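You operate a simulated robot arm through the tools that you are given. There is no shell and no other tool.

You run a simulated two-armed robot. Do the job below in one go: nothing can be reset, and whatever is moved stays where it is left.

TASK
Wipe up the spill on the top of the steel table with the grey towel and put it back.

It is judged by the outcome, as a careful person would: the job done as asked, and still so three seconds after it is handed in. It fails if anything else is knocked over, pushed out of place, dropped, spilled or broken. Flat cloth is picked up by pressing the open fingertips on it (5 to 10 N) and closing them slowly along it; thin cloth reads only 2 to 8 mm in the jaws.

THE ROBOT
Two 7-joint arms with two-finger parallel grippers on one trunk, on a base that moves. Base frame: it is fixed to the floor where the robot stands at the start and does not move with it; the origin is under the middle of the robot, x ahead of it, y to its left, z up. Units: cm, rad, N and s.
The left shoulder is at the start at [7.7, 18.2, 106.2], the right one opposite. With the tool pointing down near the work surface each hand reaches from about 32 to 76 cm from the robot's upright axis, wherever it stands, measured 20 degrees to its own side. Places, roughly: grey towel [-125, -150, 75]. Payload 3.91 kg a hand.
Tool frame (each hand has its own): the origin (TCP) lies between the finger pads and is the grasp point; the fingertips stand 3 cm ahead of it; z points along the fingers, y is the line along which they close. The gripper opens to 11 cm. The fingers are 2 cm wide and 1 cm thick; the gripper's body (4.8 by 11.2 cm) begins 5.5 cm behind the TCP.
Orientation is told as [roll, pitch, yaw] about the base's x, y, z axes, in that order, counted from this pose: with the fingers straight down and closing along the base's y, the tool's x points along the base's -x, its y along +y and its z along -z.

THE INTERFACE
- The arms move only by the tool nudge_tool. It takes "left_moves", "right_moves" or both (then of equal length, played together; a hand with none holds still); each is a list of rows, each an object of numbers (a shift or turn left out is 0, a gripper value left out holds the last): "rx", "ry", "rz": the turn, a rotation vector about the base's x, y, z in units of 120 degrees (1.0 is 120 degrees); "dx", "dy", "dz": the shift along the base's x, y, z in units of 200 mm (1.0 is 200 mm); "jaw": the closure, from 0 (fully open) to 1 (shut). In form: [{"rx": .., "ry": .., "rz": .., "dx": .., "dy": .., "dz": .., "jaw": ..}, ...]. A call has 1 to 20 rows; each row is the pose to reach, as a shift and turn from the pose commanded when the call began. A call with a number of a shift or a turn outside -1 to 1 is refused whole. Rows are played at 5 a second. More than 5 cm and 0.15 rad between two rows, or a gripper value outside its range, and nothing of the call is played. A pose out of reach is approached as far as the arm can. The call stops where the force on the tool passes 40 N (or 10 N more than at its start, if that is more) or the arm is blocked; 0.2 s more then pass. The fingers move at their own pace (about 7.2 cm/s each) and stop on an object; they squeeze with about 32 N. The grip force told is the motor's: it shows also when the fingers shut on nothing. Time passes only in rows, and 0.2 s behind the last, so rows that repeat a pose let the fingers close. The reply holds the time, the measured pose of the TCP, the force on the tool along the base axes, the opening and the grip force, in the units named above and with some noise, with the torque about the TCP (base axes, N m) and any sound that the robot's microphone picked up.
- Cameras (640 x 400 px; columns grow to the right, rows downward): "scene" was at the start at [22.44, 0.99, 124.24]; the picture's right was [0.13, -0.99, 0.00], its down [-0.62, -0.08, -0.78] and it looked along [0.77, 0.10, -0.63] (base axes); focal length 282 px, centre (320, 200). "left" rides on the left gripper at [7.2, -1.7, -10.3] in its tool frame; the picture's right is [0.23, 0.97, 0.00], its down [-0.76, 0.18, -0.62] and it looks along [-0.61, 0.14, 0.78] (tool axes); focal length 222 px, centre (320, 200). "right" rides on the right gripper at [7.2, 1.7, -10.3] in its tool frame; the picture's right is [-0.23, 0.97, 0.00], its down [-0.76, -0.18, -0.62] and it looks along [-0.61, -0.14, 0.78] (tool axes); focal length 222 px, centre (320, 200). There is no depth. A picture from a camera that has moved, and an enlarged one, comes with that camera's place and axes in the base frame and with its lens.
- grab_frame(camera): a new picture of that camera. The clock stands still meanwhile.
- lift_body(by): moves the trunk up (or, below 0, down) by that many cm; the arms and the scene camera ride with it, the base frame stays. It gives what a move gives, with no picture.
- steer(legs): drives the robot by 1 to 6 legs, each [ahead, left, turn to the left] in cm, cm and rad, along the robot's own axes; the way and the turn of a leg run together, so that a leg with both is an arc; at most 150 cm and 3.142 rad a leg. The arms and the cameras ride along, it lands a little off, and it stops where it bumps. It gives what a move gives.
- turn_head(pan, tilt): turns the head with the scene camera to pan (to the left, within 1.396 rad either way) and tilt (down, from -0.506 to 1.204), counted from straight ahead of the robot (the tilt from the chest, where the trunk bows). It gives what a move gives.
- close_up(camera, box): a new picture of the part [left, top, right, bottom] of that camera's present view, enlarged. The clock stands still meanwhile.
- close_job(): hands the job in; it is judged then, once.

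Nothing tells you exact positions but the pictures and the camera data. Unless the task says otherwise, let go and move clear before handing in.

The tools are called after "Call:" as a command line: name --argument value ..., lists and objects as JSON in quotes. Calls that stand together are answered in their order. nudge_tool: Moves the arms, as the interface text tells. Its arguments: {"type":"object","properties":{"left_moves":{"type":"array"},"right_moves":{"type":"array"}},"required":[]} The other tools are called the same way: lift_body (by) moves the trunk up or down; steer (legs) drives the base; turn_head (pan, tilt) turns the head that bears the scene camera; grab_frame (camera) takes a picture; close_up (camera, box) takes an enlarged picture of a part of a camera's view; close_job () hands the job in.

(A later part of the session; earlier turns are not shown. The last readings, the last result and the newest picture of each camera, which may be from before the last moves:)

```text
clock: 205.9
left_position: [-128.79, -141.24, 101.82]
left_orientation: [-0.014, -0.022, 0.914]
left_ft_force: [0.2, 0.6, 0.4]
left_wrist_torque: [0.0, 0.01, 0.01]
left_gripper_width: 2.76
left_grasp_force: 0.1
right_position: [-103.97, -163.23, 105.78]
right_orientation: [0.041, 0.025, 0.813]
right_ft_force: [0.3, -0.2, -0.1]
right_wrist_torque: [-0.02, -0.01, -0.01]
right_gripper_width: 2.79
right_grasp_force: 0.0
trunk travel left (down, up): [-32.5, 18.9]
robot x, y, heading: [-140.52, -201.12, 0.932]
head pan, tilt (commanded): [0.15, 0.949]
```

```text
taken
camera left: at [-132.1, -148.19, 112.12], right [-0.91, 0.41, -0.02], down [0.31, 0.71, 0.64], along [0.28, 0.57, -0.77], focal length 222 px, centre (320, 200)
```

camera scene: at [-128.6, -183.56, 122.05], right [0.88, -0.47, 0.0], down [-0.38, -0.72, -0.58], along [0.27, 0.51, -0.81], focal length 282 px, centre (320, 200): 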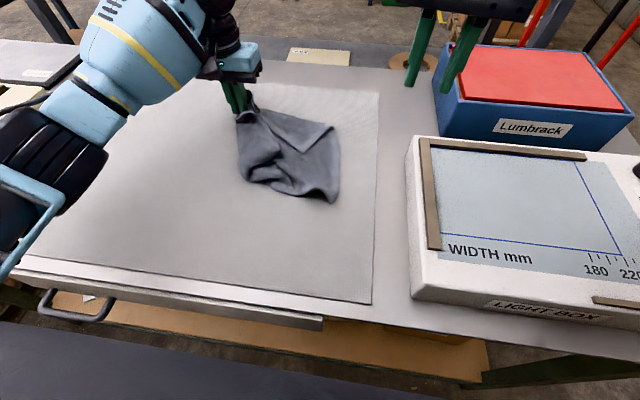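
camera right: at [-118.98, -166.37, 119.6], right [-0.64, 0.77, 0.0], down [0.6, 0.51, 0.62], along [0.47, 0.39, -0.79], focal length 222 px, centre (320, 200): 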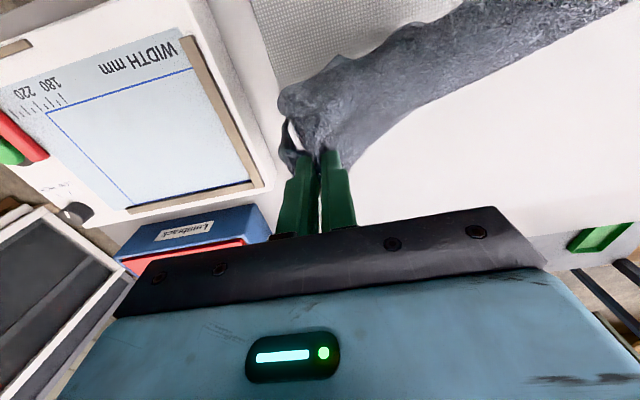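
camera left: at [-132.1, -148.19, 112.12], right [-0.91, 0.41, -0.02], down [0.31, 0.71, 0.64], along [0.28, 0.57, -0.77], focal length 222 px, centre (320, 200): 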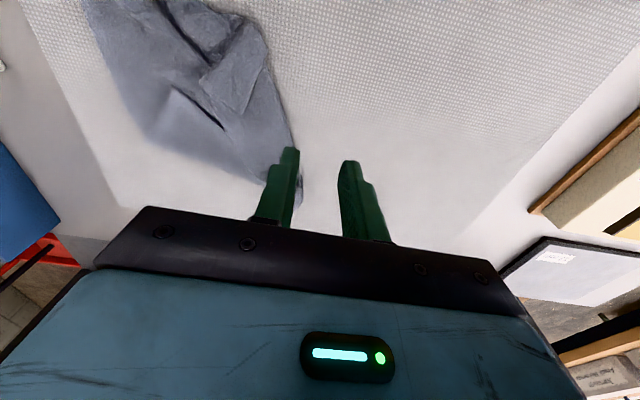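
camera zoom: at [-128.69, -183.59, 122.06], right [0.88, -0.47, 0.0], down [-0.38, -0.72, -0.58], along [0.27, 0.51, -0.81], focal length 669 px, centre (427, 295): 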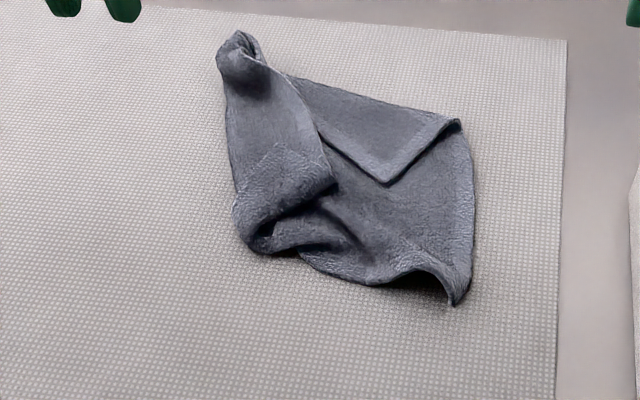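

I'll clear the left hand to the side and use the right hand to pick the folded-in C corner.

Call:
nudge_tool --left_moves '[{"dx": -0.1, "dy": 0.08}, {"dx": -0.2, "dy": 0.15}, {"dx": -0.32, "dy": 0.24}, {"dx": -0.32, "dy": 0.24}, {"dx": -0.32, "dy": 0.24}, {"dx": -0.32, "dy": 0.24}, {"dx": -0.32, "dy": 0.24}, {"dx": -0.32, "dy": 0.24}, {"dx": -0.32, "dy": 0.24}]' --right_moves '[{"jaw": 0.77}, {"dx": -0.08, "dy": 0.15, "jaw": 0.77}, {"dx": -0.18, "dy": 0.32, "jaw": 0.77}, {"dx": -0.27, "dy": 0.49, "jaw": 0.77}, {"dx": -0.36, "dy": 0.66, "jaw": 0.77}, {"dx": -0.46, "dy": 0.82, "jaw": 0.77}, {"dx": -0.46, "dy": 0.82, "dz": -0.2, "jaw": 0.77}, {"dx": -0.46, "dy": 0.82, "dz": -0.4, "jaw": 0.77}, {"dx": -0.46, "dy": 0.82, "dz": -0.55, "jaw": 0.77}]'

Call:
close_up --camera "scene" --box '[140, 80, 410, 240]'

Call:
grab_frame --camera "right"

```text
clock: 207.3
left_position: [-134.64, -136.02, 101.54]
left_orientation: [-0.013, -0.019, 0.912]
left_ft_force: [0.4, 0.0, -0.1]
left_wrist_torque: [0.03, 0.03, -0.01]
left_gripper_width: 2.75
left_grasp_force: 0.0
right_position: [-99.83, -150.46, 107.88]
right_orientation: [0.106, 0.039, 0.62]
right_ft_force: [-0.2, 0.0, 0.1]
right_wrist_torque: [-0.01, 0.03, 0.01]
right_gripper_width: 2.53
right_grasp_force: 0.0
right hand out of reach, approached as far as the arm can: row 6, 7
trunk travel left (down, up): [-32.5, 18.9]
robot x, y, heading: [-140.39, -200.85, 0.932]
head pan, tilt (commanded): [0.15, 0.949]
stopped in row 7 (right hand): the arm was blocked; the commanded pose is now the measured one
```

```text
2.37 times, centred on (275, 160) of scene
camera zoom: at [-128.43, -183.65, 122.05], right [0.88, -0.47, 0.0], down [-0.38, -0.72, -0.58], along [0.27, 0.51, -0.81], focal length 669 px, centre (427, 295)
```

zoom: 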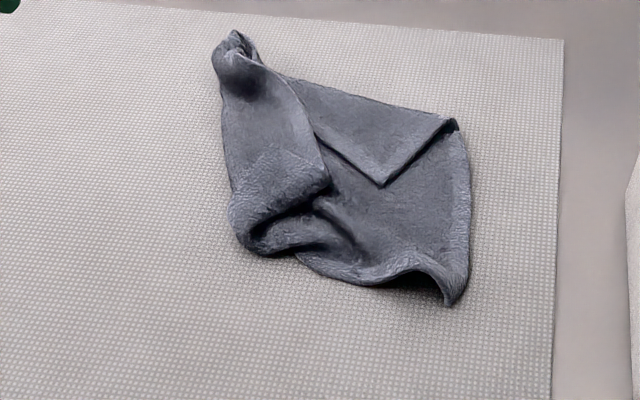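

```text
taken
camera right: at [-105.68, -154.14, 118.64], right [-0.37, 0.92, 0.1], down [0.78, 0.26, 0.57], along [0.5, 0.29, -0.82], focal length 222 px, centre (320, 200)
```

right: 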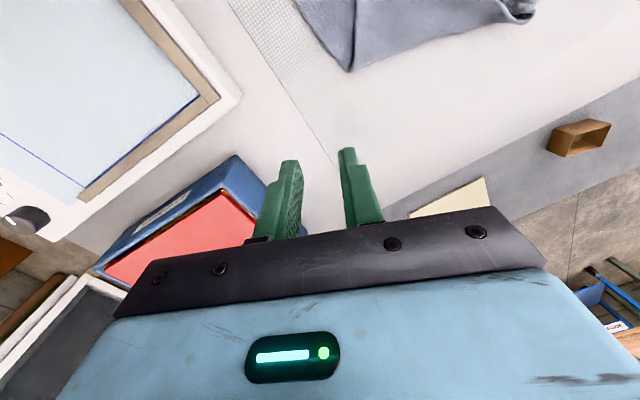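

The right arm is at its limit there. I'll bring the right hand back and use the left hand instead.

Call:
nudge_tool --right_moves '[{"dx": -0.05, "dy": -0.1, "dz": 0.05}, {"dx": -0.1, "dy": -0.25, "dz": 0.1}, {"dx": -0.15, "dy": -0.42, "dz": 0.15, "rz": 0.04}, {"dx": -0.2, "dy": -0.6, "dz": 0.2, "rz": 0.08}, {"dx": -0.2, "dy": -0.75, "dz": 0.2, "rz": 0.12}, {"dx": -0.2, "dy": -0.9, "dz": 0.2, "rz": 0.145}, {"dx": -0.2, "dy": -0.95, "dz": 0.2, "rz": 0.145}]'

Call:
grab_frame --camera "scene"

```text
clock: 208.9
left_position: [-134.82, -136.16, 101.45]
left_orientation: [-0.016, -0.019, 0.915]
left_ft_force: [0.5, -0.1, 0.3]
left_wrist_torque: [0.02, 0.0, -0.01]
left_gripper_width: 2.75
left_grasp_force: 0.1
right_position: [-104.09, -169.32, 111.64]
right_orientation: [0.105, 0.039, 0.928]
right_ft_force: [0.0, -0.8, 0.2]
right_wrist_torque: [0.02, 0.04, 0.03]
right_gripper_width: 2.53
right_grasp_force: 0.0
trunk travel left (down, up): [-32.5, 18.9]
robot x, y, heading: [-140.17, -200.99, 0.928]
head pan, tilt (commanded): [0.15, 0.949]
```

```text
taken
camera scene: at [-128.59, -183.55, 122.05], right [0.88, -0.47, 0.0], down [-0.38, -0.72, -0.58], along [0.27, 0.51, -0.81], focal length 282 px, centre (320, 200)
```

scene: 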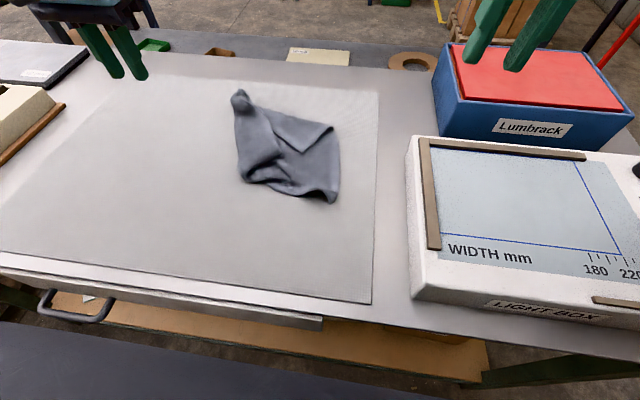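

I'll shift the base 8 cm right for better left-arm reach, then hover the left hand over the folded C corner.

Call:
steer --legs '[[0, -8, 0]]'

Call:
nudge_tool --left_moves '[{"dx": 0.19, "dy": -0.07, "jaw": 0.77}, {"dx": 0.38, "dy": -0.145, "jaw": 0.77}, {"dx": 0.57, "dy": -0.22, "jaw": 0.77}, {"dx": 0.765, "dy": -0.29, "jaw": 0.77}, {"dx": 0.765, "dy": -0.29, "dz": -0.2, "jaw": 0.77}, {"dx": 0.765, "dy": -0.29, "dz": -0.4, "jaw": 0.77}, {"dx": 0.765, "dy": -0.29, "dz": -0.5, "jaw": 0.77}]'

Call:
grab_frame --camera "scene"

Call:
grab_frame --camera "left"

```text
clock: 210.3
left_position: [-128.3, -140.88, 101.46]
left_orientation: [-0.014, -0.023, 0.914]
left_ft_force: [-0.2, -0.2, 0.9]
left_wrist_torque: [0.02, 0.0, 0.02]
left_gripper_width: 2.77
left_grasp_force: 0.0
right_position: [-97.49, -174.3, 111.77]
right_orientation: [0.106, 0.039, 0.925]
right_ft_force: [-0.3, -0.4, 0.5]
right_wrist_torque: [0.02, 0.01, 0.0]
right_gripper_width: 2.53
right_grasp_force: 0.1
trunk travel left (down, up): [-32.5, 18.9]
robot x, y, heading: [-133.68, -205.68, 0.927]
head pan, tilt (commanded): [0.15, 0.949]
```

```text
clock: 211.9
left_position: [-112.94, -146.35, 91.62]
left_orientation: [-0.015, -0.024, 0.913]
left_ft_force: [0.0, -0.4, 0.1]
left_wrist_torque: [0.01, -0.02, -0.02]
left_gripper_width: 2.52
left_grasp_force: 0.0
right_position: [-97.49, -174.09, 111.67]
right_orientation: [0.104, 0.039, 0.924]
right_ft_force: [-0.2, -0.5, 1.2]
right_wrist_torque: [0.0, -0.02, 0.03]
right_gripper_width: 2.52
right_grasp_force: 0.0
trunk travel left (down, up): [-32.5, 18.9]
robot x, y, heading: [-133.69, -205.61, 0.928]
head pan, tilt (commanded): [0.15, 0.949]
```

```text
taken
camera scene: at [-122.17, -188.34, 122.05], right [0.88, -0.47, 0.0], down [-0.38, -0.72, -0.58], along [0.28, 0.51, -0.81], focal length 282 px, centre (320, 200)
```

scene: 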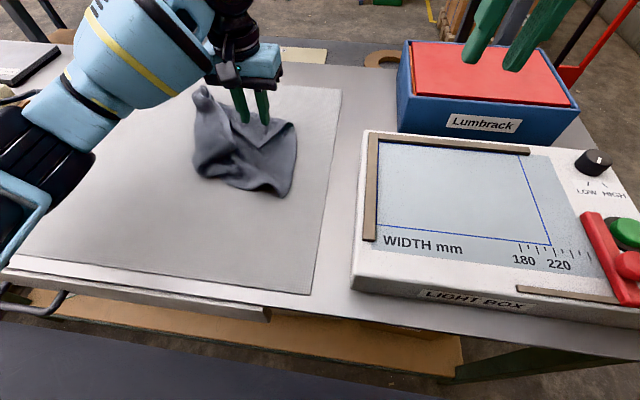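

```text
taken
camera left: at [-116.33, -153.51, 101.78], right [-0.91, 0.42, -0.02], down [0.31, 0.71, 0.64], along [0.28, 0.57, -0.77], focal length 222 px, centre (320, 200)
```

left: 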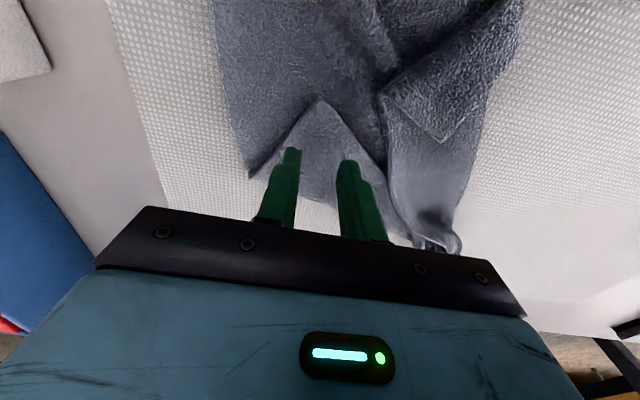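

The flap of corner C sits right between the fingers. Lowering and pinching it.

Call:
nudge_tool --left_moves '[{"dz": -0.1, "jaw": 0.77}, {"dz": -0.14, "jaw": 0.77}, {"dz": -0.16, "jaw": 0.77}, {"dz": -0.172, "jaw": 0.77}, {"dz": -0.18, "jaw": 0.77}]'

```text
clock: 213.1
left_position: [-113.03, -146.49, 88.19]
left_orientation: [-0.017, -0.025, 0.913]
left_ft_force: [1.3, 2.4, 6.4]
left_wrist_torque: [0.12, 0.02, 0.0]
left_gripper_width: 2.53
left_grasp_force: 0.1
right_position: [-97.62, -174.23, 111.82]
right_orientation: [0.106, 0.038, 0.926]
right_ft_force: [-0.5, -0.2, -0.5]
right_wrist_torque: [-0.01, 0.02, 0.01]
right_gripper_width: 2.53
right_grasp_force: 0.0
trunk travel left (down, up): [-32.5, 18.9]
robot x, y, heading: [-134.05, -205.27, 0.927]
head pan, tilt (commanded): [0.15, 0.949]
```

Call:
nudge_tool --left_moves '[{"jaw": 0.79}, {"jaw": 0.82}, {"jaw": 0.85}, {"jaw": 0.88}, {"jaw": 0.91}, {"jaw": 0.94}, {"jaw": 0.97}, {"jaw": 1.0}, {"jaw": 1.0}, {"jaw": 1.0}, {"dz": 0.1}, {"dz": 0.2}]'

Call:
grab_frame --camera "left"

Call:
close_up --camera "scene" --box '[120, 70, 360, 220]'

```text
clock: 215.7
left_position: [-113.21, -146.74, 91.89]
left_orientation: [-0.013, -0.02, 0.913]
left_ft_force: [-0.1, -0.1, 0.2]
left_wrist_torque: [-0.01, 0.0, -0.03]
left_gripper_width: 0.36
left_grasp_force: 32.2
right_position: [-97.47, -174.16, 111.65]
right_orientation: [0.105, 0.04, 0.926]
right_ft_force: [-0.1, 0.2, 0.0]
right_wrist_torque: [0.0, -0.01, 0.03]
right_gripper_width: 2.56
right_grasp_force: 0.1
trunk travel left (down, up): [-32.5, 18.9]
robot x, y, heading: [-134.04, -205.54, 0.928]
head pan, tilt (commanded): [0.15, 0.949]
```

```text
taken
camera left: at [-116.59, -153.59, 102.07], right [-0.91, 0.42, -0.02], down [0.31, 0.71, 0.64], along [0.28, 0.57, -0.77], focal length 222 px, centre (320, 200)
```

left: 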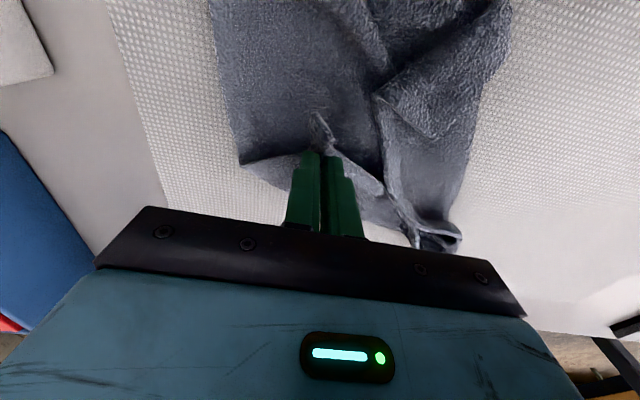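

```text
2.67 times, centred on (240, 145) of scene
camera zoom: at [-122.17, -188.38, 122.05], right [0.88, -0.47, 0.0], down [-0.38, -0.72, -0.58], along [0.28, 0.51, -0.81], focal length 752 px, centre (533, 347)
```

zoom: 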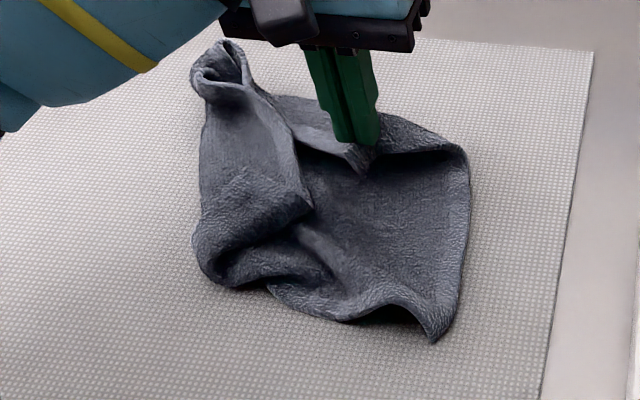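

Got the C flap. Carrying it outward to the far-right.

Call:
nudge_tool --left_moves '[{"dx": 0.05, "dy": 0.05, "dz": 0.15}, {"dx": 0.13, "dy": 0.12, "dz": 0.25}, {"dx": 0.24, "dy": 0.17, "dz": 0.28}, {"dx": 0.36, "dy": 0.19, "dz": 0.22}, {"dx": 0.47, "dy": 0.18, "dz": 0.08}, {"dx": 0.56, "dy": 0.15, "dz": -0.08}, {"dx": 0.6, "dy": 0.135, "dz": -0.15}, {"dx": 0.6, "dy": 0.135, "dz": -0.165}]'

Call:
grab_frame --camera "scene"

Call:
close_up --camera "scene" --box '[120, 70, 360, 220]'

```text
clock: 217.5
left_position: [-100.86, -143.92, 88.56]
left_orientation: [-0.014, -0.022, 0.911]
left_ft_force: [0.4, -0.3, -0.7]
left_wrist_torque: [0.0, 0.0, 0.0]
left_gripper_width: 0.34
left_grasp_force: 32.1
right_position: [-97.42, -174.15, 111.66]
right_orientation: [0.104, 0.039, 0.925]
right_ft_force: [-0.6, 0.3, -0.5]
right_wrist_torque: [0.01, 0.03, -0.01]
right_gripper_width: 2.55
right_grasp_force: 0.1
trunk travel left (down, up): [-32.5, 18.9]
robot x, y, heading: [-134.0, -205.56, 0.93]
head pan, tilt (commanded): [0.15, 0.949]
```

```text
taken
camera scene: at [-122.17, -188.36, 122.05], right [0.88, -0.47, 0.0], down [-0.38, -0.72, -0.58], along [0.28, 0.51, -0.81], focal length 282 px, centre (320, 200)
```

scene: 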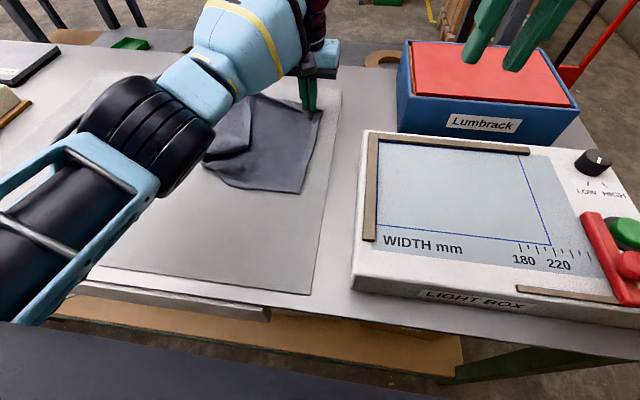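

```text
2.67 times, centred on (240, 145) of scene
camera zoom: at [-122.17, -188.36, 122.05], right [0.88, -0.47, 0.0], down [-0.38, -0.72, -0.58], along [0.28, 0.51, -0.81], focal length 752 px, centre (533, 347)
```

zoom: 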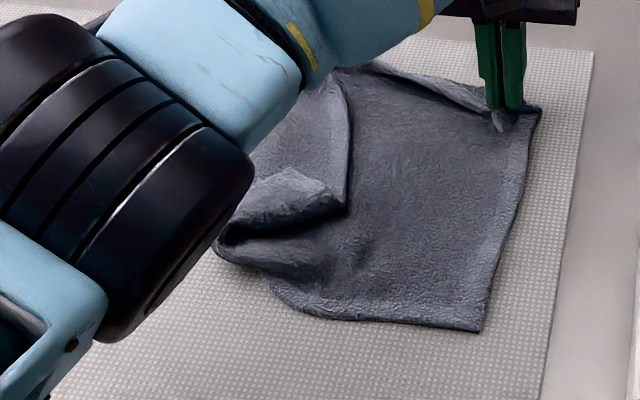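

Excellent: the right and far sides are flat now. Releasing C, then only the A flap on the left remains.

Call:
nudge_tool --left_moves '[{"jaw": 0.9}, {"jaw": 0.8}, {"jaw": 0.77}, {"jaw": 0.77, "dz": 0.1}, {"jaw": 0.77, "dz": 0.3}, {"jaw": 0.77, "dz": 0.5}, {"jaw": 0.77, "dx": -0.15, "dy": 0.05, "dz": 0.6}, {"jaw": 0.77, "dx": -0.35, "dy": 0.08, "dz": 0.6}, {"jaw": 0.77, "dx": -0.55, "dy": 0.1, "dz": 0.6}, {"jaw": 0.77, "dx": -0.75, "dy": 0.12, "dz": 0.6}, {"jaw": 0.77, "dx": -0.95, "dy": 0.14, "dz": 0.6}]'

Call:
nudge_tool --left_moves '[{"dx": -0.2, "dy": 0.05}, {"dx": -0.4, "dy": 0.1}]'

Call:
close_up --camera "scene" --box '[120, 70, 360, 220]'

Call:
grab_frame --camera "left"

```text
clock: 219.9
left_position: [-119.88, -141.03, 100.67]
left_orientation: [-0.016, -0.02, 0.912]
left_ft_force: [-0.8, -0.2, 0.6]
left_wrist_torque: [-0.01, -0.02, 0.0]
left_gripper_width: 2.52
left_grasp_force: 0.1
right_position: [-97.63, -174.29, 111.71]
right_orientation: [0.105, 0.038, 0.927]
right_ft_force: [-0.8, 0.8, 0.3]
right_wrist_torque: [-0.03, -0.01, -0.01]
right_gripper_width: 2.52
right_grasp_force: 0.1
trunk travel left (down, up): [-32.5, 18.9]
robot x, y, heading: [-133.76, -205.46, 0.926]
head pan, tilt (commanded): [0.15, 0.949]
```

```text
clock: 220.5
left_position: [-128.01, -139.24, 100.45]
left_orientation: [-0.018, -0.021, 0.912]
left_ft_force: [0.5, -0.1, -0.3]
left_wrist_torque: [-0.02, 0.01, 0.02]
left_gripper_width: 2.53
left_grasp_force: 0.1
right_position: [-97.56, -174.09, 111.66]
right_orientation: [0.106, 0.037, 0.925]
right_ft_force: [0.2, 0.2, 0.9]
right_wrist_torque: [-0.02, 0.0, 0.01]
right_gripper_width: 2.51
right_grasp_force: 0.1
trunk travel left (down, up): [-32.5, 18.9]
robot x, y, heading: [-134.28, -205.84, 0.928]
head pan, tilt (commanded): [0.15, 0.949]
```

```text
2.67 times, centred on (240, 145) of scene
camera zoom: at [-122.2, -188.36, 122.05], right [0.88, -0.47, 0.0], down [-0.38, -0.72, -0.58], along [0.28, 0.51, -0.81], focal length 752 px, centre (533, 347)
```

zoom: 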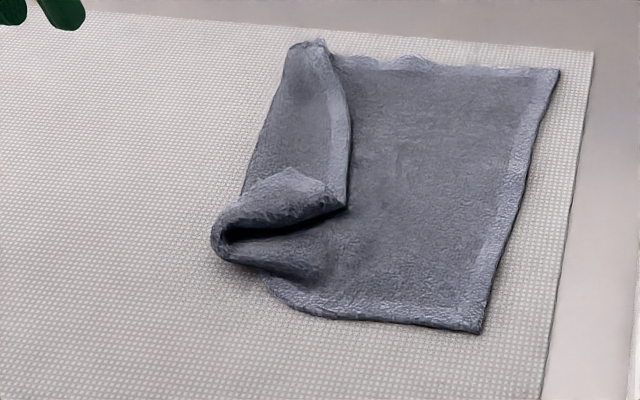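

```text
taken
camera left: at [-131.46, -146.2, 110.74], right [-0.91, 0.42, -0.02], down [0.31, 0.71, 0.64], along [0.28, 0.57, -0.77], focal length 222 px, centre (320, 200)
```

left: 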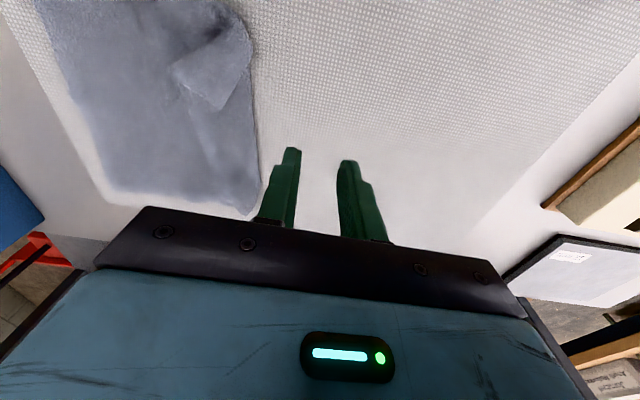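

Only the left strip with corner A is still folded over. I'll move the left hand above that tip (about (-117,-146)).

Call:
nudge_tool --left_moves '[{"dx": 0.18, "dy": -0.12, "jaw": 0.77}, {"dx": 0.36, "dy": -0.24, "jaw": 0.77}, {"dx": 0.53, "dy": -0.36, "jaw": 0.77}, {"dx": 0.53, "dy": -0.36, "dz": -0.2, "jaw": 0.77}, {"dx": 0.53, "dy": -0.36, "dz": -0.4, "jaw": 0.77}]'

Call:
grab_frame --camera "left"

Call:
close_up --camera "scene" --box '[120, 70, 360, 220]'

```text
clock: 221.7
left_position: [-117.17, -146.0, 92.7]
left_orientation: [-0.017, -0.02, 0.913]
left_ft_force: [0.2, -0.4, -0.5]
left_wrist_torque: [0.0, -0.03, -0.02]
left_gripper_width: 2.53
left_grasp_force: 0.0
right_position: [-97.58, -174.09, 111.67]
right_orientation: [0.105, 0.042, 0.926]
right_ft_force: [0.4, -0.5, 0.4]
right_wrist_torque: [0.0, 0.04, 0.01]
right_gripper_width: 2.56
right_grasp_force: 0.0
trunk travel left (down, up): [-32.5, 18.9]
robot x, y, heading: [-134.04, -205.85, 0.926]
head pan, tilt (commanded): [0.15, 0.949]
```

```text
taken
camera left: at [-120.77, -153.0, 102.94], right [-0.91, 0.42, -0.02], down [0.31, 0.71, 0.64], along [0.28, 0.57, -0.77], focal length 222 px, centre (320, 200)
```

left: 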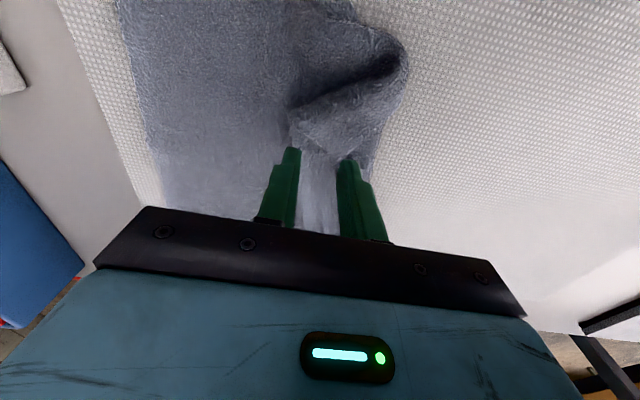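

```text
2.67 times, centred on (240, 145) of scene
camera zoom: at [-122.12, -188.34, 122.04], right [0.88, -0.47, 0.0], down [-0.39, -0.72, -0.58], along [0.28, 0.51, -0.81], focal length 752 px, centre (533, 347)
```

zoom: 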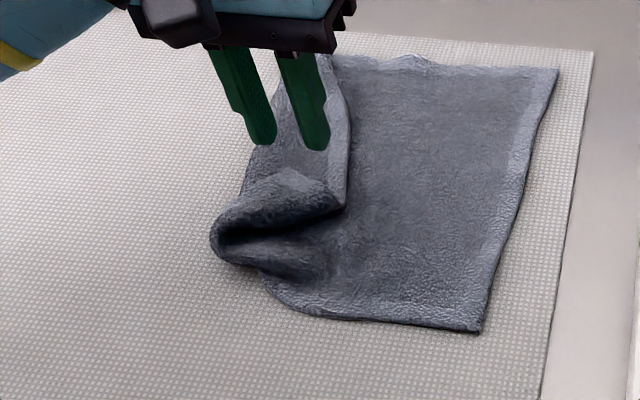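

Call:
nudge_tool --left_moves '[{"dx": 0.0, "dy": -0.06, "jaw": 0.75}, {"dx": 0.0, "dy": -0.06, "dz": -0.08, "jaw": 0.75}, {"dx": 0.0, "dy": -0.06, "dz": -0.14, "jaw": 0.75}, {"dx": 0.0, "dy": -0.06, "dz": -0.17, "jaw": 0.75}, {"dx": 0.0, "dy": -0.06, "dz": -0.185, "jaw": 0.75}, {"dx": 0.0, "dy": -0.06, "dz": -0.195, "jaw": 0.75}]'

Call:
close_up --camera "scene" --box '[120, 70, 360, 220]'

```text
clock: 223.1
left_position: [-117.44, -147.5, 88.77]
left_orientation: [-0.014, -0.022, 0.912]
left_ft_force: [0.1, 0.3, 0.6]
left_wrist_torque: [0.02, -0.02, -0.01]
left_gripper_width: 2.74
left_grasp_force: 0.0
right_position: [-97.44, -174.15, 111.72]
right_orientation: [0.105, 0.038, 0.925]
right_ft_force: [0.3, -0.2, -0.5]
right_wrist_torque: [-0.01, 0.01, 0.0]
right_gripper_width: 2.52
right_grasp_force: 0.0
trunk travel left (down, up): [-32.5, 18.9]
robot x, y, heading: [-133.82, -205.73, 0.925]
head pan, tilt (commanded): [0.15, 0.949]
```

```text
2.67 times, centred on (240, 145) of scene
camera zoom: at [-122.15, -188.36, 122.05], right [0.88, -0.47, 0.0], down [-0.39, -0.72, -0.58], along [0.28, 0.51, -0.81], focal length 752 px, centre (533, 347)
```

zoom: 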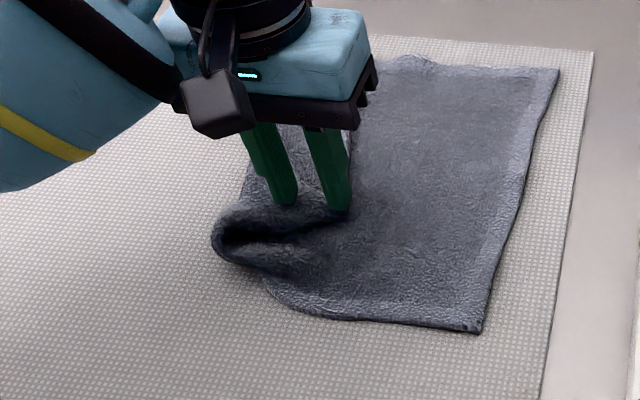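

Call:
nudge_tool --left_moves '[{"dz": -0.015, "jaw": 0.75}, {"dz": -0.025, "jaw": 0.77}, {"dz": -0.025, "jaw": 0.8}, {"dz": -0.025, "jaw": 0.83}, {"dz": -0.025, "jaw": 0.86}, {"dz": -0.025, "jaw": 0.89}, {"dz": -0.025, "jaw": 0.92}, {"dz": -0.025, "jaw": 0.95}, {"dz": -0.025, "jaw": 0.98}, {"dz": -0.025, "jaw": 1.0}, {"dz": -0.025, "jaw": 1.0}, {"dz": 0.08, "jaw": 1.0}, {"dz": 0.2, "jaw": 1.0}, {"dz": 0.25, "jaw": 1.0}]'

Call:
close_up --camera "scene" --box '[120, 70, 360, 220]'

Call:
grab_frame --camera "left"

```text
clock: 226.1
left_position: [-117.24, -147.65, 93.63]
left_orientation: [-0.015, -0.021, 0.912]
left_ft_force: [-0.2, 0.0, 0.3]
left_wrist_torque: [-0.01, -0.03, 0.01]
left_gripper_width: 0.33
left_grasp_force: 32.0
right_position: [-97.45, -174.15, 111.81]
right_orientation: [0.106, 0.038, 0.925]
right_ft_force: [-0.3, -0.4, -1.0]
right_wrist_torque: [-0.06, -0.02, 0.02]
right_gripper_width: 2.53
right_grasp_force: 0.0
trunk travel left (down, up): [-32.5, 18.9]
robot x, y, heading: [-133.9, -205.77, 0.926]
head pan, tilt (commanded): [0.15, 0.949]
```

```text
2.67 times, centred on (240, 145) of scene
camera zoom: at [-122.16, -188.36, 122.05], right [0.88, -0.47, 0.0], down [-0.38, -0.72, -0.58], along [0.28, 0.51, -0.81], focal length 752 px, centre (533, 347)
```

zoom: 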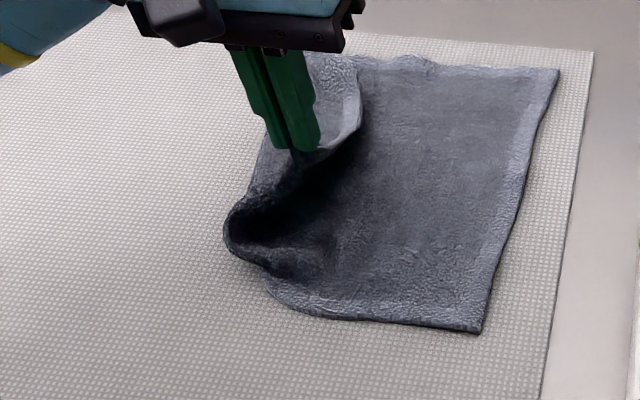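

```text
taken
camera left: at [-120.7, -154.6, 103.88], right [-0.91, 0.42, -0.02], down [0.31, 0.71, 0.64], along [0.28, 0.57, -0.77], focal length 222 px, centre (320, 200)
```

left: 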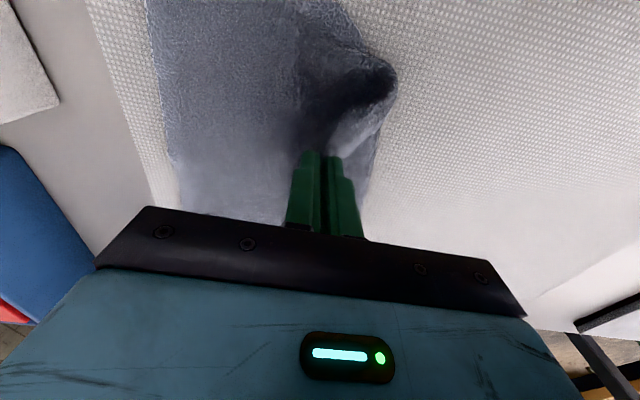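

Gripped the A tip. Carrying it out to the near-left.

Call:
nudge_tool --left_moves '[{"dx": -0.06, "dy": 0.0, "dz": 0.1}, {"dx": -0.17, "dy": 0.0, "dz": 0.17}, {"dx": -0.3, "dy": -0.01, "dz": 0.17}, {"dx": -0.44, "dy": -0.03, "dz": 0.1}, {"dx": -0.57, "dy": -0.05, "dz": -0.03}, {"dx": -0.68, "dy": -0.06, "dz": -0.15}, {"dx": -0.76, "dy": -0.07, "dz": -0.23}, {"dx": -0.78, "dy": -0.08, "dz": -0.25}, {"dx": -0.78, "dy": -0.08, "dz": -0.25}]'

Call:
grab_frame --camera "scene"

Call:
close_up --camera "scene" --box '[100, 70, 360, 230]'

```text
clock: 228.1
left_position: [-132.73, -148.94, 88.58]
left_orientation: [-0.012, -0.022, 0.914]
left_ft_force: [1.5, -0.6, 1.4]
left_wrist_torque: [-0.04, -0.09, -0.01]
left_gripper_width: 0.32
left_grasp_force: 31.9
right_position: [-97.46, -174.15, 111.64]
right_orientation: [0.103, 0.039, 0.926]
right_ft_force: [-0.2, -0.1, 0.7]
right_wrist_torque: [0.01, -0.02, 0.01]
right_gripper_width: 2.51
right_grasp_force: 0.1
trunk travel left (down, up): [-32.5, 18.9]
robot x, y, heading: [-133.89, -205.65, 0.926]
head pan, tilt (commanded): [0.15, 0.949]
```

```text
taken
camera scene: at [-122.14, -188.36, 122.05], right [0.88, -0.47, 0.0], down [-0.39, -0.72, -0.58], along [0.28, 0.51, -0.81], focal length 282 px, centre (320, 200)
```

scene: 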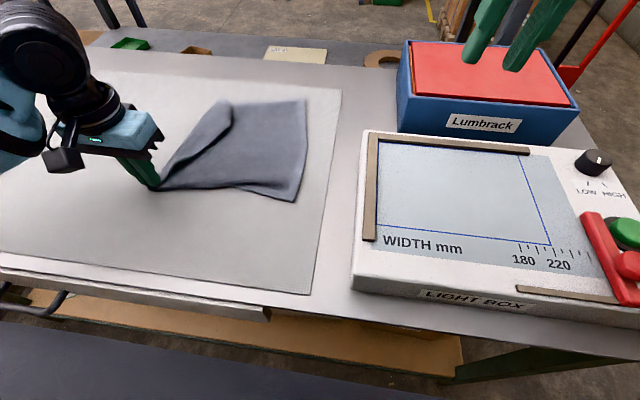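

```text
2.46 times, centred on (230, 150) of scene
camera zoom: at [-122.14, -188.36, 122.05], right [0.88, -0.47, 0.0], down [-0.39, -0.72, -0.58], along [0.28, 0.51, -0.81], focal length 695 px, centre (542, 323)
```

zoom: 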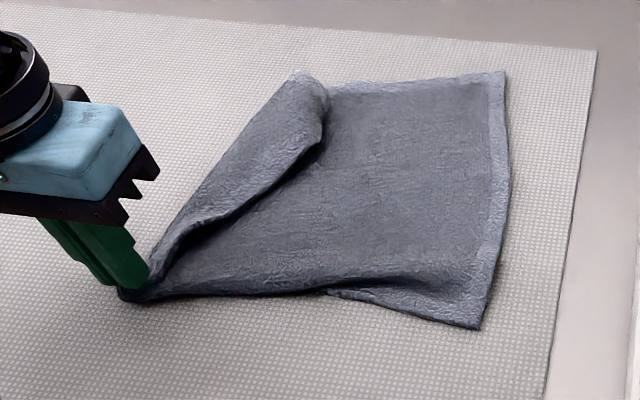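

Nearly flat. Only the D flap along the left-far edge is rolled over now. Releasing A and going for D.

Call:
nudge_tool --left_moves '[{"jaw": 0.9}, {"jaw": 0.8}, {"jaw": 0.77}, {"jaw": 0.77, "dz": 0.1}, {"jaw": 0.77, "dz": 0.3}, {"jaw": 0.77, "dz": 0.5}, {"jaw": 0.77, "dx": 0.2, "dy": 0.1, "dz": 0.5}, {"jaw": 0.77, "dx": 0.4, "dy": 0.22, "dz": 0.5}, {"jaw": 0.77, "dx": 0.6, "dy": 0.35, "dz": 0.5}, {"jaw": 0.77, "dx": 0.79, "dy": 0.475, "dz": 0.5}, {"jaw": 0.77, "dx": 0.79, "dy": 0.475, "dz": 0.3}, {"jaw": 0.77, "dx": 0.79, "dy": 0.475, "dz": 0.2}]'

Call:
grab_frame --camera "left"

Call:
close_up --camera "scene" --box '[100, 70, 360, 230]'

```text
clock: 230.7
left_position: [-117.11, -139.13, 92.69]
left_orientation: [-0.014, -0.023, 0.912]
left_ft_force: [0.8, 0.2, 0.2]
left_wrist_torque: [-0.01, 0.02, -0.03]
left_gripper_width: 2.51
left_grasp_force: 0.0
right_position: [-97.51, -174.26, 111.68]
right_orientation: [0.106, 0.038, 0.924]
right_ft_force: [-0.3, 0.1, -0.2]
right_wrist_torque: [0.0, 0.01, -0.02]
right_gripper_width: 2.51
right_grasp_force: 0.1
trunk travel left (down, up): [-32.5, 18.9]
robot x, y, heading: [-133.87, -205.39, 0.929]
head pan, tilt (commanded): [0.15, 0.949]
```

```text
taken
camera left: at [-120.51, -146.23, 102.92], right [-0.91, 0.42, -0.02], down [0.31, 0.71, 0.64], along [0.28, 0.57, -0.77], focal length 222 px, centre (320, 200)
```

left: 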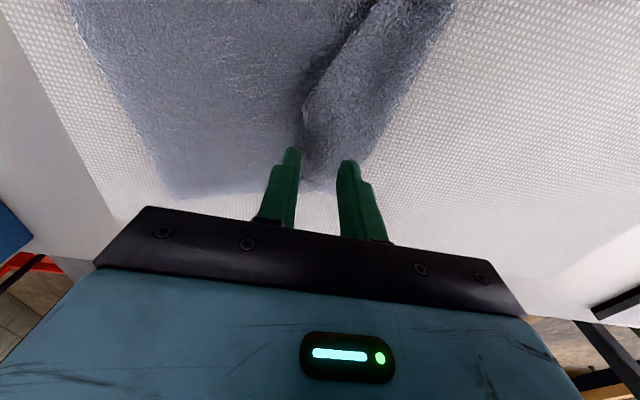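

```text
2.46 times, centred on (230, 150) of scene
camera zoom: at [-122.12, -188.37, 122.05], right [0.88, -0.47, 0.0], down [-0.39, -0.72, -0.58], along [0.28, 0.51, -0.81], focal length 695 px, centre (542, 323)
```

zoom: 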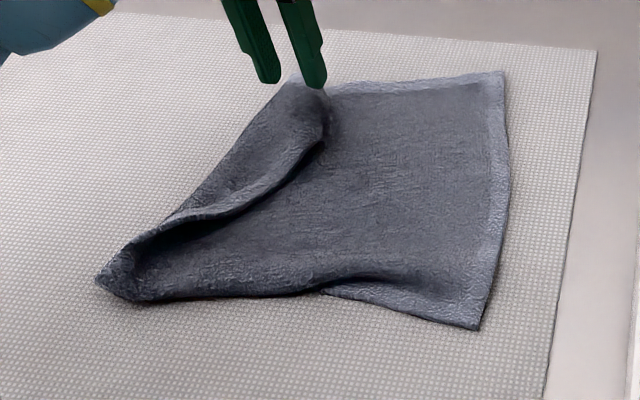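

Call:
nudge_tool --left_moves '[{"dx": -0.028, "dy": -0.079, "jaw": 0.77}, {"dx": -0.028, "dy": -0.079, "dz": -0.1, "jaw": 0.77}, {"dx": -0.028, "dy": -0.079, "dz": -0.16, "jaw": 0.77}, {"dx": -0.028, "dy": -0.079, "dz": -0.19, "jaw": 0.77}, {"dx": -0.028, "dy": -0.079, "dz": -0.21, "jaw": 0.77}]'

Call:
close_up --camera "scene" --box '[100, 70, 360, 230]'

```text
clock: 231.9
left_position: [-117.69, -141.08, 88.57]
left_orientation: [-0.016, -0.024, 0.914]
left_ft_force: [0.7, -0.4, -0.5]
left_wrist_torque: [0.02, 0.02, 0.0]
left_gripper_width: 2.53
left_grasp_force: 0.1
right_position: [-97.64, -174.17, 111.73]
right_orientation: [0.103, 0.038, 0.923]
right_ft_force: [0.0, 0.0, 0.3]
right_wrist_torque: [0.0, 0.01, 0.01]
right_gripper_width: 2.54
right_grasp_force: 0.0
trunk travel left (down, up): [-32.5, 18.9]
robot x, y, heading: [-133.96, -205.66, 0.927]
head pan, tilt (commanded): [0.15, 0.949]
```

```text
2.46 times, centred on (230, 150) of scene
camera zoom: at [-122.16, -188.36, 122.05], right [0.88, -0.47, 0.0], down [-0.39, -0.72, -0.58], along [0.28, 0.51, -0.81], focal length 695 px, centre (542, 323)
```

zoom: 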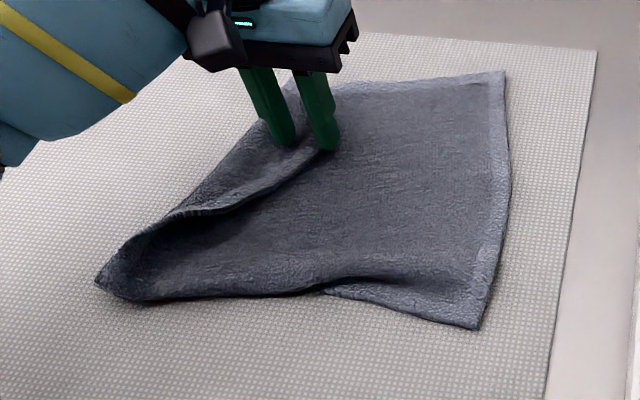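

Call:
nudge_tool --left_moves '[{"dz": -0.015, "jaw": 0.77}, {"dz": -0.025, "jaw": 0.79}, {"dz": -0.025, "jaw": 0.82}, {"dz": -0.025, "jaw": 0.85}, {"dz": -0.025, "jaw": 0.88}, {"dz": -0.025, "jaw": 0.91}, {"dz": -0.025, "jaw": 0.94}, {"dz": -0.025, "jaw": 0.97}, {"dz": -0.025, "jaw": 1.0}, {"dz": -0.025, "jaw": 1.0}, {"dz": 0.05, "jaw": 1.0}, {"dz": 0.15, "jaw": 1.0}]'

Call:
close_up --camera "scene" --box '[100, 70, 360, 230]'

```text
clock: 234.5
left_position: [-117.7, -141.21, 91.42]
left_orientation: [-0.015, -0.021, 0.913]
left_ft_force: [-0.2, 1.2, -1.1]
left_wrist_torque: [0.01, 0.03, -0.03]
left_gripper_width: 0.45
left_grasp_force: 31.8
right_position: [-97.64, -174.12, 111.72]
right_orientation: [0.104, 0.038, 0.925]
right_ft_force: [0.2, 0.5, -0.4]
right_wrist_torque: [0.01, 0.0, -0.01]
right_gripper_width: 2.54
right_grasp_force: 0.1
trunk travel left (down, up): [-32.5, 18.9]
robot x, y, heading: [-134.05, -205.87, 0.926]
head pan, tilt (commanded): [0.15, 0.949]
```

```text
2.46 times, centred on (230, 150) of scene
camera zoom: at [-122.17, -188.38, 122.05], right [0.88, -0.47, 0.0], down [-0.38, -0.72, -0.58], along [0.28, 0.51, -0.81], focal length 695 px, centre (542, 323)
```

zoom: 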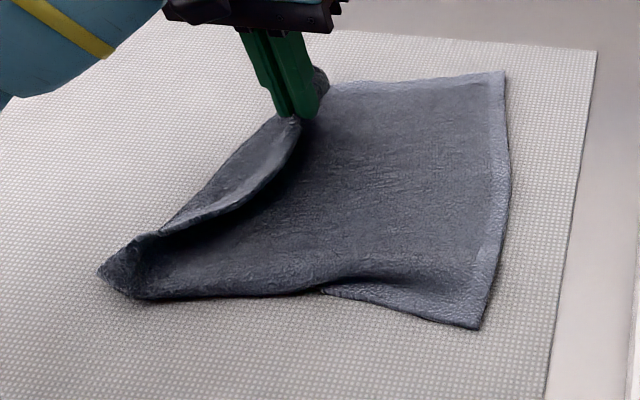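

Call:
nudge_tool --left_moves '[{"dx": -0.04, "dy": 0.06, "dz": 0.12}, {"dx": -0.1, "dy": 0.15, "dz": 0.2}, {"dx": -0.17, "dy": 0.26, "dz": 0.2}, {"dx": -0.24, "dy": 0.37, "dz": 0.1}, {"dx": -0.3, "dy": 0.46, "dz": -0.05}, {"dx": -0.33, "dy": 0.5, "dz": -0.13}, {"dx": -0.34, "dy": 0.52, "dz": -0.15}, {"dx": -0.34, "dy": 0.52, "dz": -0.15}]'

Call:
grab_frame --camera "scene"

Call:
close_up --camera "scene" --box '[100, 70, 360, 230]'

```text
clock: 236.3
left_position: [-124.68, -130.65, 88.44]
left_orientation: [-0.014, -0.019, 0.912]
left_ft_force: [-0.1, 0.1, -0.8]
left_wrist_torque: [-0.05, -0.02, 0.01]
left_gripper_width: 0.43
left_grasp_force: 31.7
right_position: [-97.59, -174.16, 111.69]
right_orientation: [0.105, 0.037, 0.926]
right_ft_force: [0.7, -1.3, 0.2]
right_wrist_torque: [-0.01, 0.0, 0.01]
right_gripper_width: 2.52
right_grasp_force: 0.0
trunk travel left (down, up): [-32.5, 18.9]
robot x, y, heading: [-133.86, -205.96, 0.926]
head pan, tilt (commanded): [0.15, 0.949]
```

```text
taken
camera scene: at [-122.16, -188.37, 122.05], right [0.88, -0.47, 0.0], down [-0.39, -0.72, -0.58], along [0.28, 0.51, -0.81], focal length 282 px, centre (320, 200)
```

scene: 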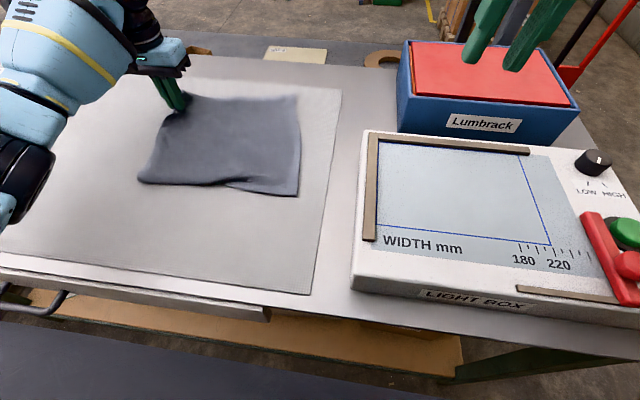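

```text
2.46 times, centred on (230, 150) of scene
camera zoom: at [-122.16, -188.37, 122.05], right [0.88, -0.47, 0.0], down [-0.39, -0.72, -0.58], along [0.28, 0.51, -0.81], focal length 695 px, centre (542, 323)
```

zoom: 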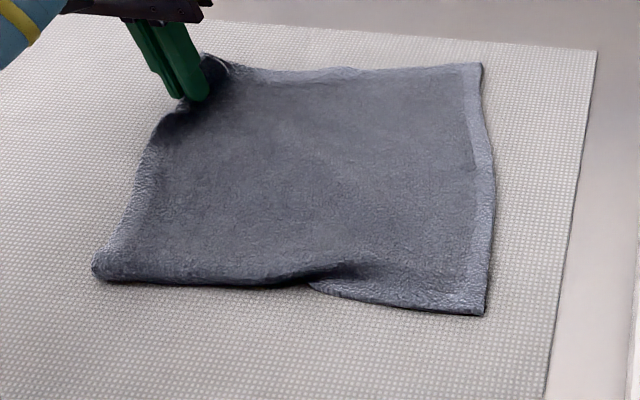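

The towel is flat again. By my measure its centre is at (-117,-142), about 8 cm beyond its original place (-117,-150), so I'll release it and then draw the near edge back with both hands.

Call:
nudge_tool --left_moves '[{"jaw": 0.9}, {"jaw": 0.8}, {"jaw": 0.77}, {"jaw": 0.77, "dz": 0.1}, {"jaw": 0.77, "dz": 0.3}, {"jaw": 0.77, "dz": 0.5}, {"jaw": 0.77, "dx": -0.15, "dy": -0.1, "dz": 0.6}, {"jaw": 0.77, "dx": -0.35, "dy": -0.2, "dz": 0.6}]' --right_moves '[{"rx": -0.02, "ry": -0.008}, {"rx": -0.04, "ry": -0.016}, {"rx": -0.05, "ry": -0.018}, {"rx": -0.05, "ry": -0.018}, {"rx": -0.05, "ry": -0.018}, {"rx": -0.05, "ry": -0.018}, {"rx": -0.05, "ry": -0.018}, {"rx": -0.05, "ry": -0.018}]'

Call:
steer --legs '[[0, 8, 0]]'

Call:
grab_frame --camera "scene"

Call:
close_up --camera "scene" --box '[120, 70, 400, 240]'

```text
clock: 238.1
left_position: [-131.72, -135.05, 100.77]
left_orientation: [-0.016, -0.021, 0.912]
left_ft_force: [-0.5, -0.4, -1.0]
left_wrist_torque: [-0.01, -0.02, 0.02]
left_gripper_width: 2.53
left_grasp_force: 0.1
right_position: [-97.68, -174.27, 111.63]
right_orientation: [0.012, 0.1, 0.919]
right_ft_force: [-0.1, 0.8, -0.3]
right_wrist_torque: [0.01, -0.01, 0.0]
right_gripper_width: 2.54
right_grasp_force: 0.1
trunk travel left (down, up): [-32.5, 18.9]
robot x, y, heading: [-133.87, -205.71, 0.926]
head pan, tilt (commanded): [0.15, 0.949]
```

```text
clock: 239.5
left_position: [-138.27, -130.08, 100.56]
left_orientation: [-0.015, -0.021, 0.913]
left_ft_force: [-0.1, 0.0, -0.1]
left_wrist_torque: [0.05, 0.01, -0.01]
left_gripper_width: 2.52
left_grasp_force: 0.0
right_position: [-104.11, -169.09, 111.79]
right_orientation: [0.011, 0.098, 0.917]
right_ft_force: [0.7, 0.0, -0.3]
right_wrist_torque: [-0.02, 0.02, 0.01]
right_gripper_width: 2.51
right_grasp_force: 0.1
trunk travel left (down, up): [-32.5, 18.9]
robot x, y, heading: [-140.46, -200.59, 0.928]
head pan, tilt (commanded): [0.15, 0.949]
```

```text
taken
camera scene: at [-128.71, -183.45, 122.05], right [0.88, -0.47, 0.0], down [-0.38, -0.72, -0.58], along [0.28, 0.51, -0.81], focal length 282 px, centre (320, 200)
```

scene: 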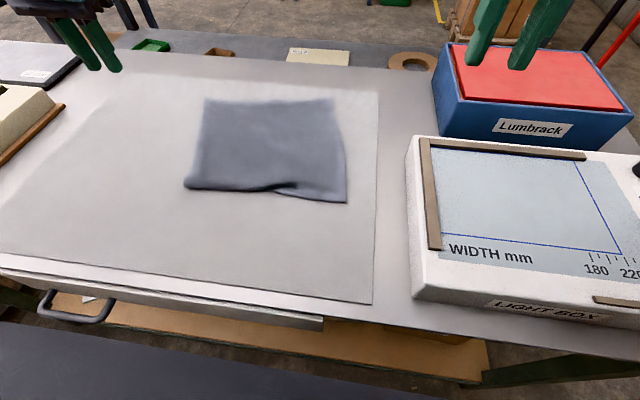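

```text
2.29 times, centred on (260, 155) of scene
camera zoom: at [-128.71, -183.45, 122.05], right [0.88, -0.47, 0.0], down [-0.38, -0.72, -0.58], along [0.28, 0.51, -0.81], focal length 645 px, centre (457, 303)
```

zoom: 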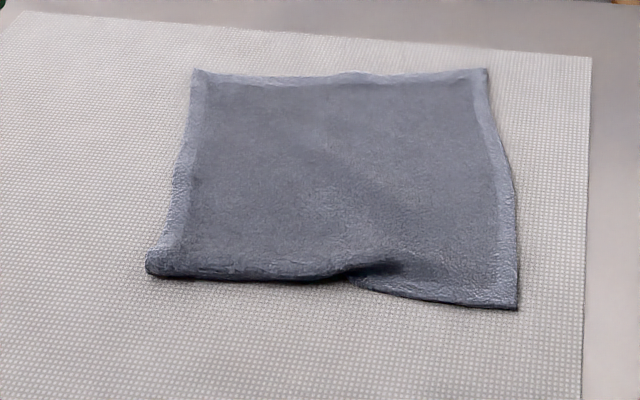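

The towel is flat and the mat hasn't moved; the towel just needs to come back by about (1,-8) cm. I'll position both hands over its two near corners.

Call:
nudge_tool --left_moves '[{"dx": 0.08, "dy": -0.16, "jaw": 0.72}, {"dx": 0.16, "dy": -0.32, "jaw": 0.72}, {"dx": 0.24, "dy": -0.48, "jaw": 0.72}, {"dx": 0.32, "dy": -0.63, "jaw": 0.72}, {"dx": 0.4, "dy": -0.78, "jaw": 0.72}, {"dx": 0.4, "dy": -0.78, "dz": -0.15, "jaw": 0.72}, {"dx": 0.4, "dy": -0.78, "dz": -0.3, "jaw": 0.72}, {"dx": 0.4, "dy": -0.78, "dz": -0.42, "jaw": 0.72}, {"dx": 0.4, "dy": -0.78, "dz": -0.42, "jaw": 0.72}]' --right_moves '[{"dx": -0.12, "dy": 0.14, "rx": 0.015, "ry": -0.015, "jaw": 0.72}, {"dx": -0.24, "dy": 0.28, "rx": 0.034, "ry": -0.033, "jaw": 0.72}, {"dx": -0.36, "dy": 0.42, "rx": 0.034, "ry": -0.033, "jaw": 0.72}, {"dx": -0.485, "dy": 0.56, "rx": 0.034, "ry": -0.033, "jaw": 0.72}, {"dx": -0.485, "dy": 0.56, "dz": -0.2, "rx": 0.034, "ry": -0.033, "jaw": 0.72}, {"dx": -0.485, "dy": 0.56, "dz": -0.4, "rx": 0.034, "ry": -0.033, "jaw": 0.72}, {"dx": -0.485, "dy": 0.56, "dz": -0.6, "rx": 0.034, "ry": -0.033, "jaw": 0.72}, {"dx": -0.485, "dy": 0.56, "dz": -0.8, "rx": 0.034, "ry": -0.033, "jaw": 0.72}, {"dx": -0.485, "dy": 0.56, "dz": -0.96, "rx": 0.034, "ry": -0.033, "jaw": 0.72}]'

Call:
grab_frame --camera "scene"

Call:
close_up --camera "scene" --box '[120, 70, 400, 240]'

```text
clock: 241.5
left_position: [-130.17, -145.77, 92.37]
left_orientation: [-0.015, -0.02, 0.913]
left_ft_force: [0.6, 0.0, -0.4]
left_wrist_torque: [-0.06, 0.03, 0.0]
left_gripper_width: 3.06
left_grasp_force: 0.0
right_position: [-113.39, -157.95, 92.53]
right_orientation: [-0.001, 0.003, 0.919]
right_ft_force: [1.0, -0.2, -0.1]
right_wrist_torque: [0.02, -0.01, 0.02]
right_gripper_width: 3.06
right_grasp_force: 0.0
trunk travel left (down, up): [-32.5, 18.9]
robot x, y, heading: [-140.48, -200.53, 0.927]
head pan, tilt (commanded): [0.15, 0.949]
```

```text
taken
camera scene: at [-128.67, -183.47, 122.05], right [0.88, -0.47, 0.0], down [-0.39, -0.72, -0.58], along [0.28, 0.51, -0.81], focal length 282 px, centre (320, 200)
```

scene: 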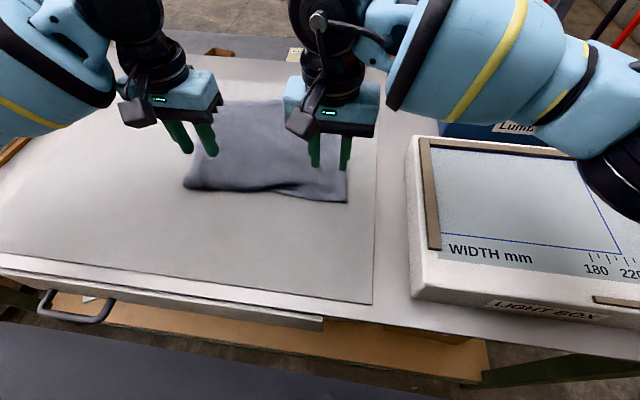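

```text
2.29 times, centred on (260, 155) of scene
camera zoom: at [-128.67, -183.47, 122.05], right [0.88, -0.47, 0.0], down [-0.39, -0.72, -0.58], along [0.28, 0.51, -0.81], focal length 645 px, centre (457, 303)
```

zoom: 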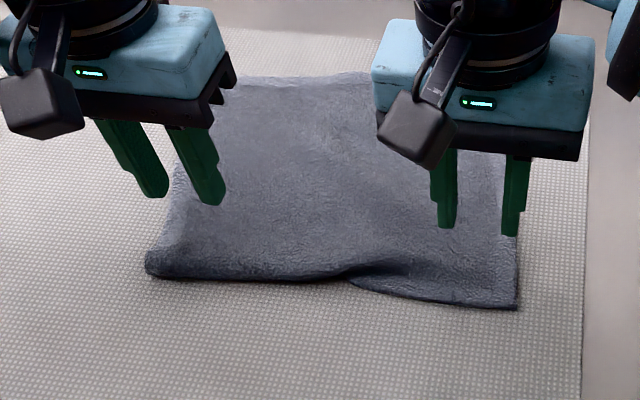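

Call:
nudge_tool --left_moves '[{"dx": 0.051, "dy": -0.057, "jaw": 0.72}, {"dx": 0.051, "dy": -0.057, "dz": -0.12, "jaw": 0.72}, {"dx": 0.051, "dy": -0.057, "dz": -0.2, "jaw": 0.72}, {"dx": 0.051, "dy": -0.057, "dz": -0.22, "jaw": 0.72}, {"dx": 0.051, "dy": -0.057, "dz": -0.23, "jaw": 0.72}]' --right_moves '[{"dx": -0.04, "dy": 0.03, "jaw": 0.72}, {"dx": -0.04, "dy": 0.03, "dz": -0.12, "jaw": 0.72}, {"dx": -0.04, "dy": 0.03, "dz": -0.2, "jaw": 0.72}, {"dx": -0.04, "dy": 0.03, "dz": -0.23, "jaw": 0.72}, {"dx": -0.04, "dy": 0.03, "dz": -0.24, "jaw": 0.72}]'

```text
clock: 242.7
left_position: [-129.3, -146.78, 87.8]
left_orientation: [-0.014, -0.028, 0.914]
left_ft_force: [-0.3, 4.1, 10.1]
left_wrist_torque: [0.02, -0.01, 0.0]
left_gripper_width: 3.07
left_grasp_force: 0.1
right_position: [-114.34, -157.47, 87.87]
right_orientation: [0.0, 0.0, 0.917]
right_ft_force: [1.4, 0.0, 1.7]
right_wrist_torque: [-0.01, -0.04, 0.01]
right_gripper_width: 3.08
right_grasp_force: 0.1
trunk travel left (down, up): [-32.5, 18.9]
robot x, y, heading: [-140.62, -201.04, 0.925]
head pan, tilt (commanded): [0.15, 0.949]
```

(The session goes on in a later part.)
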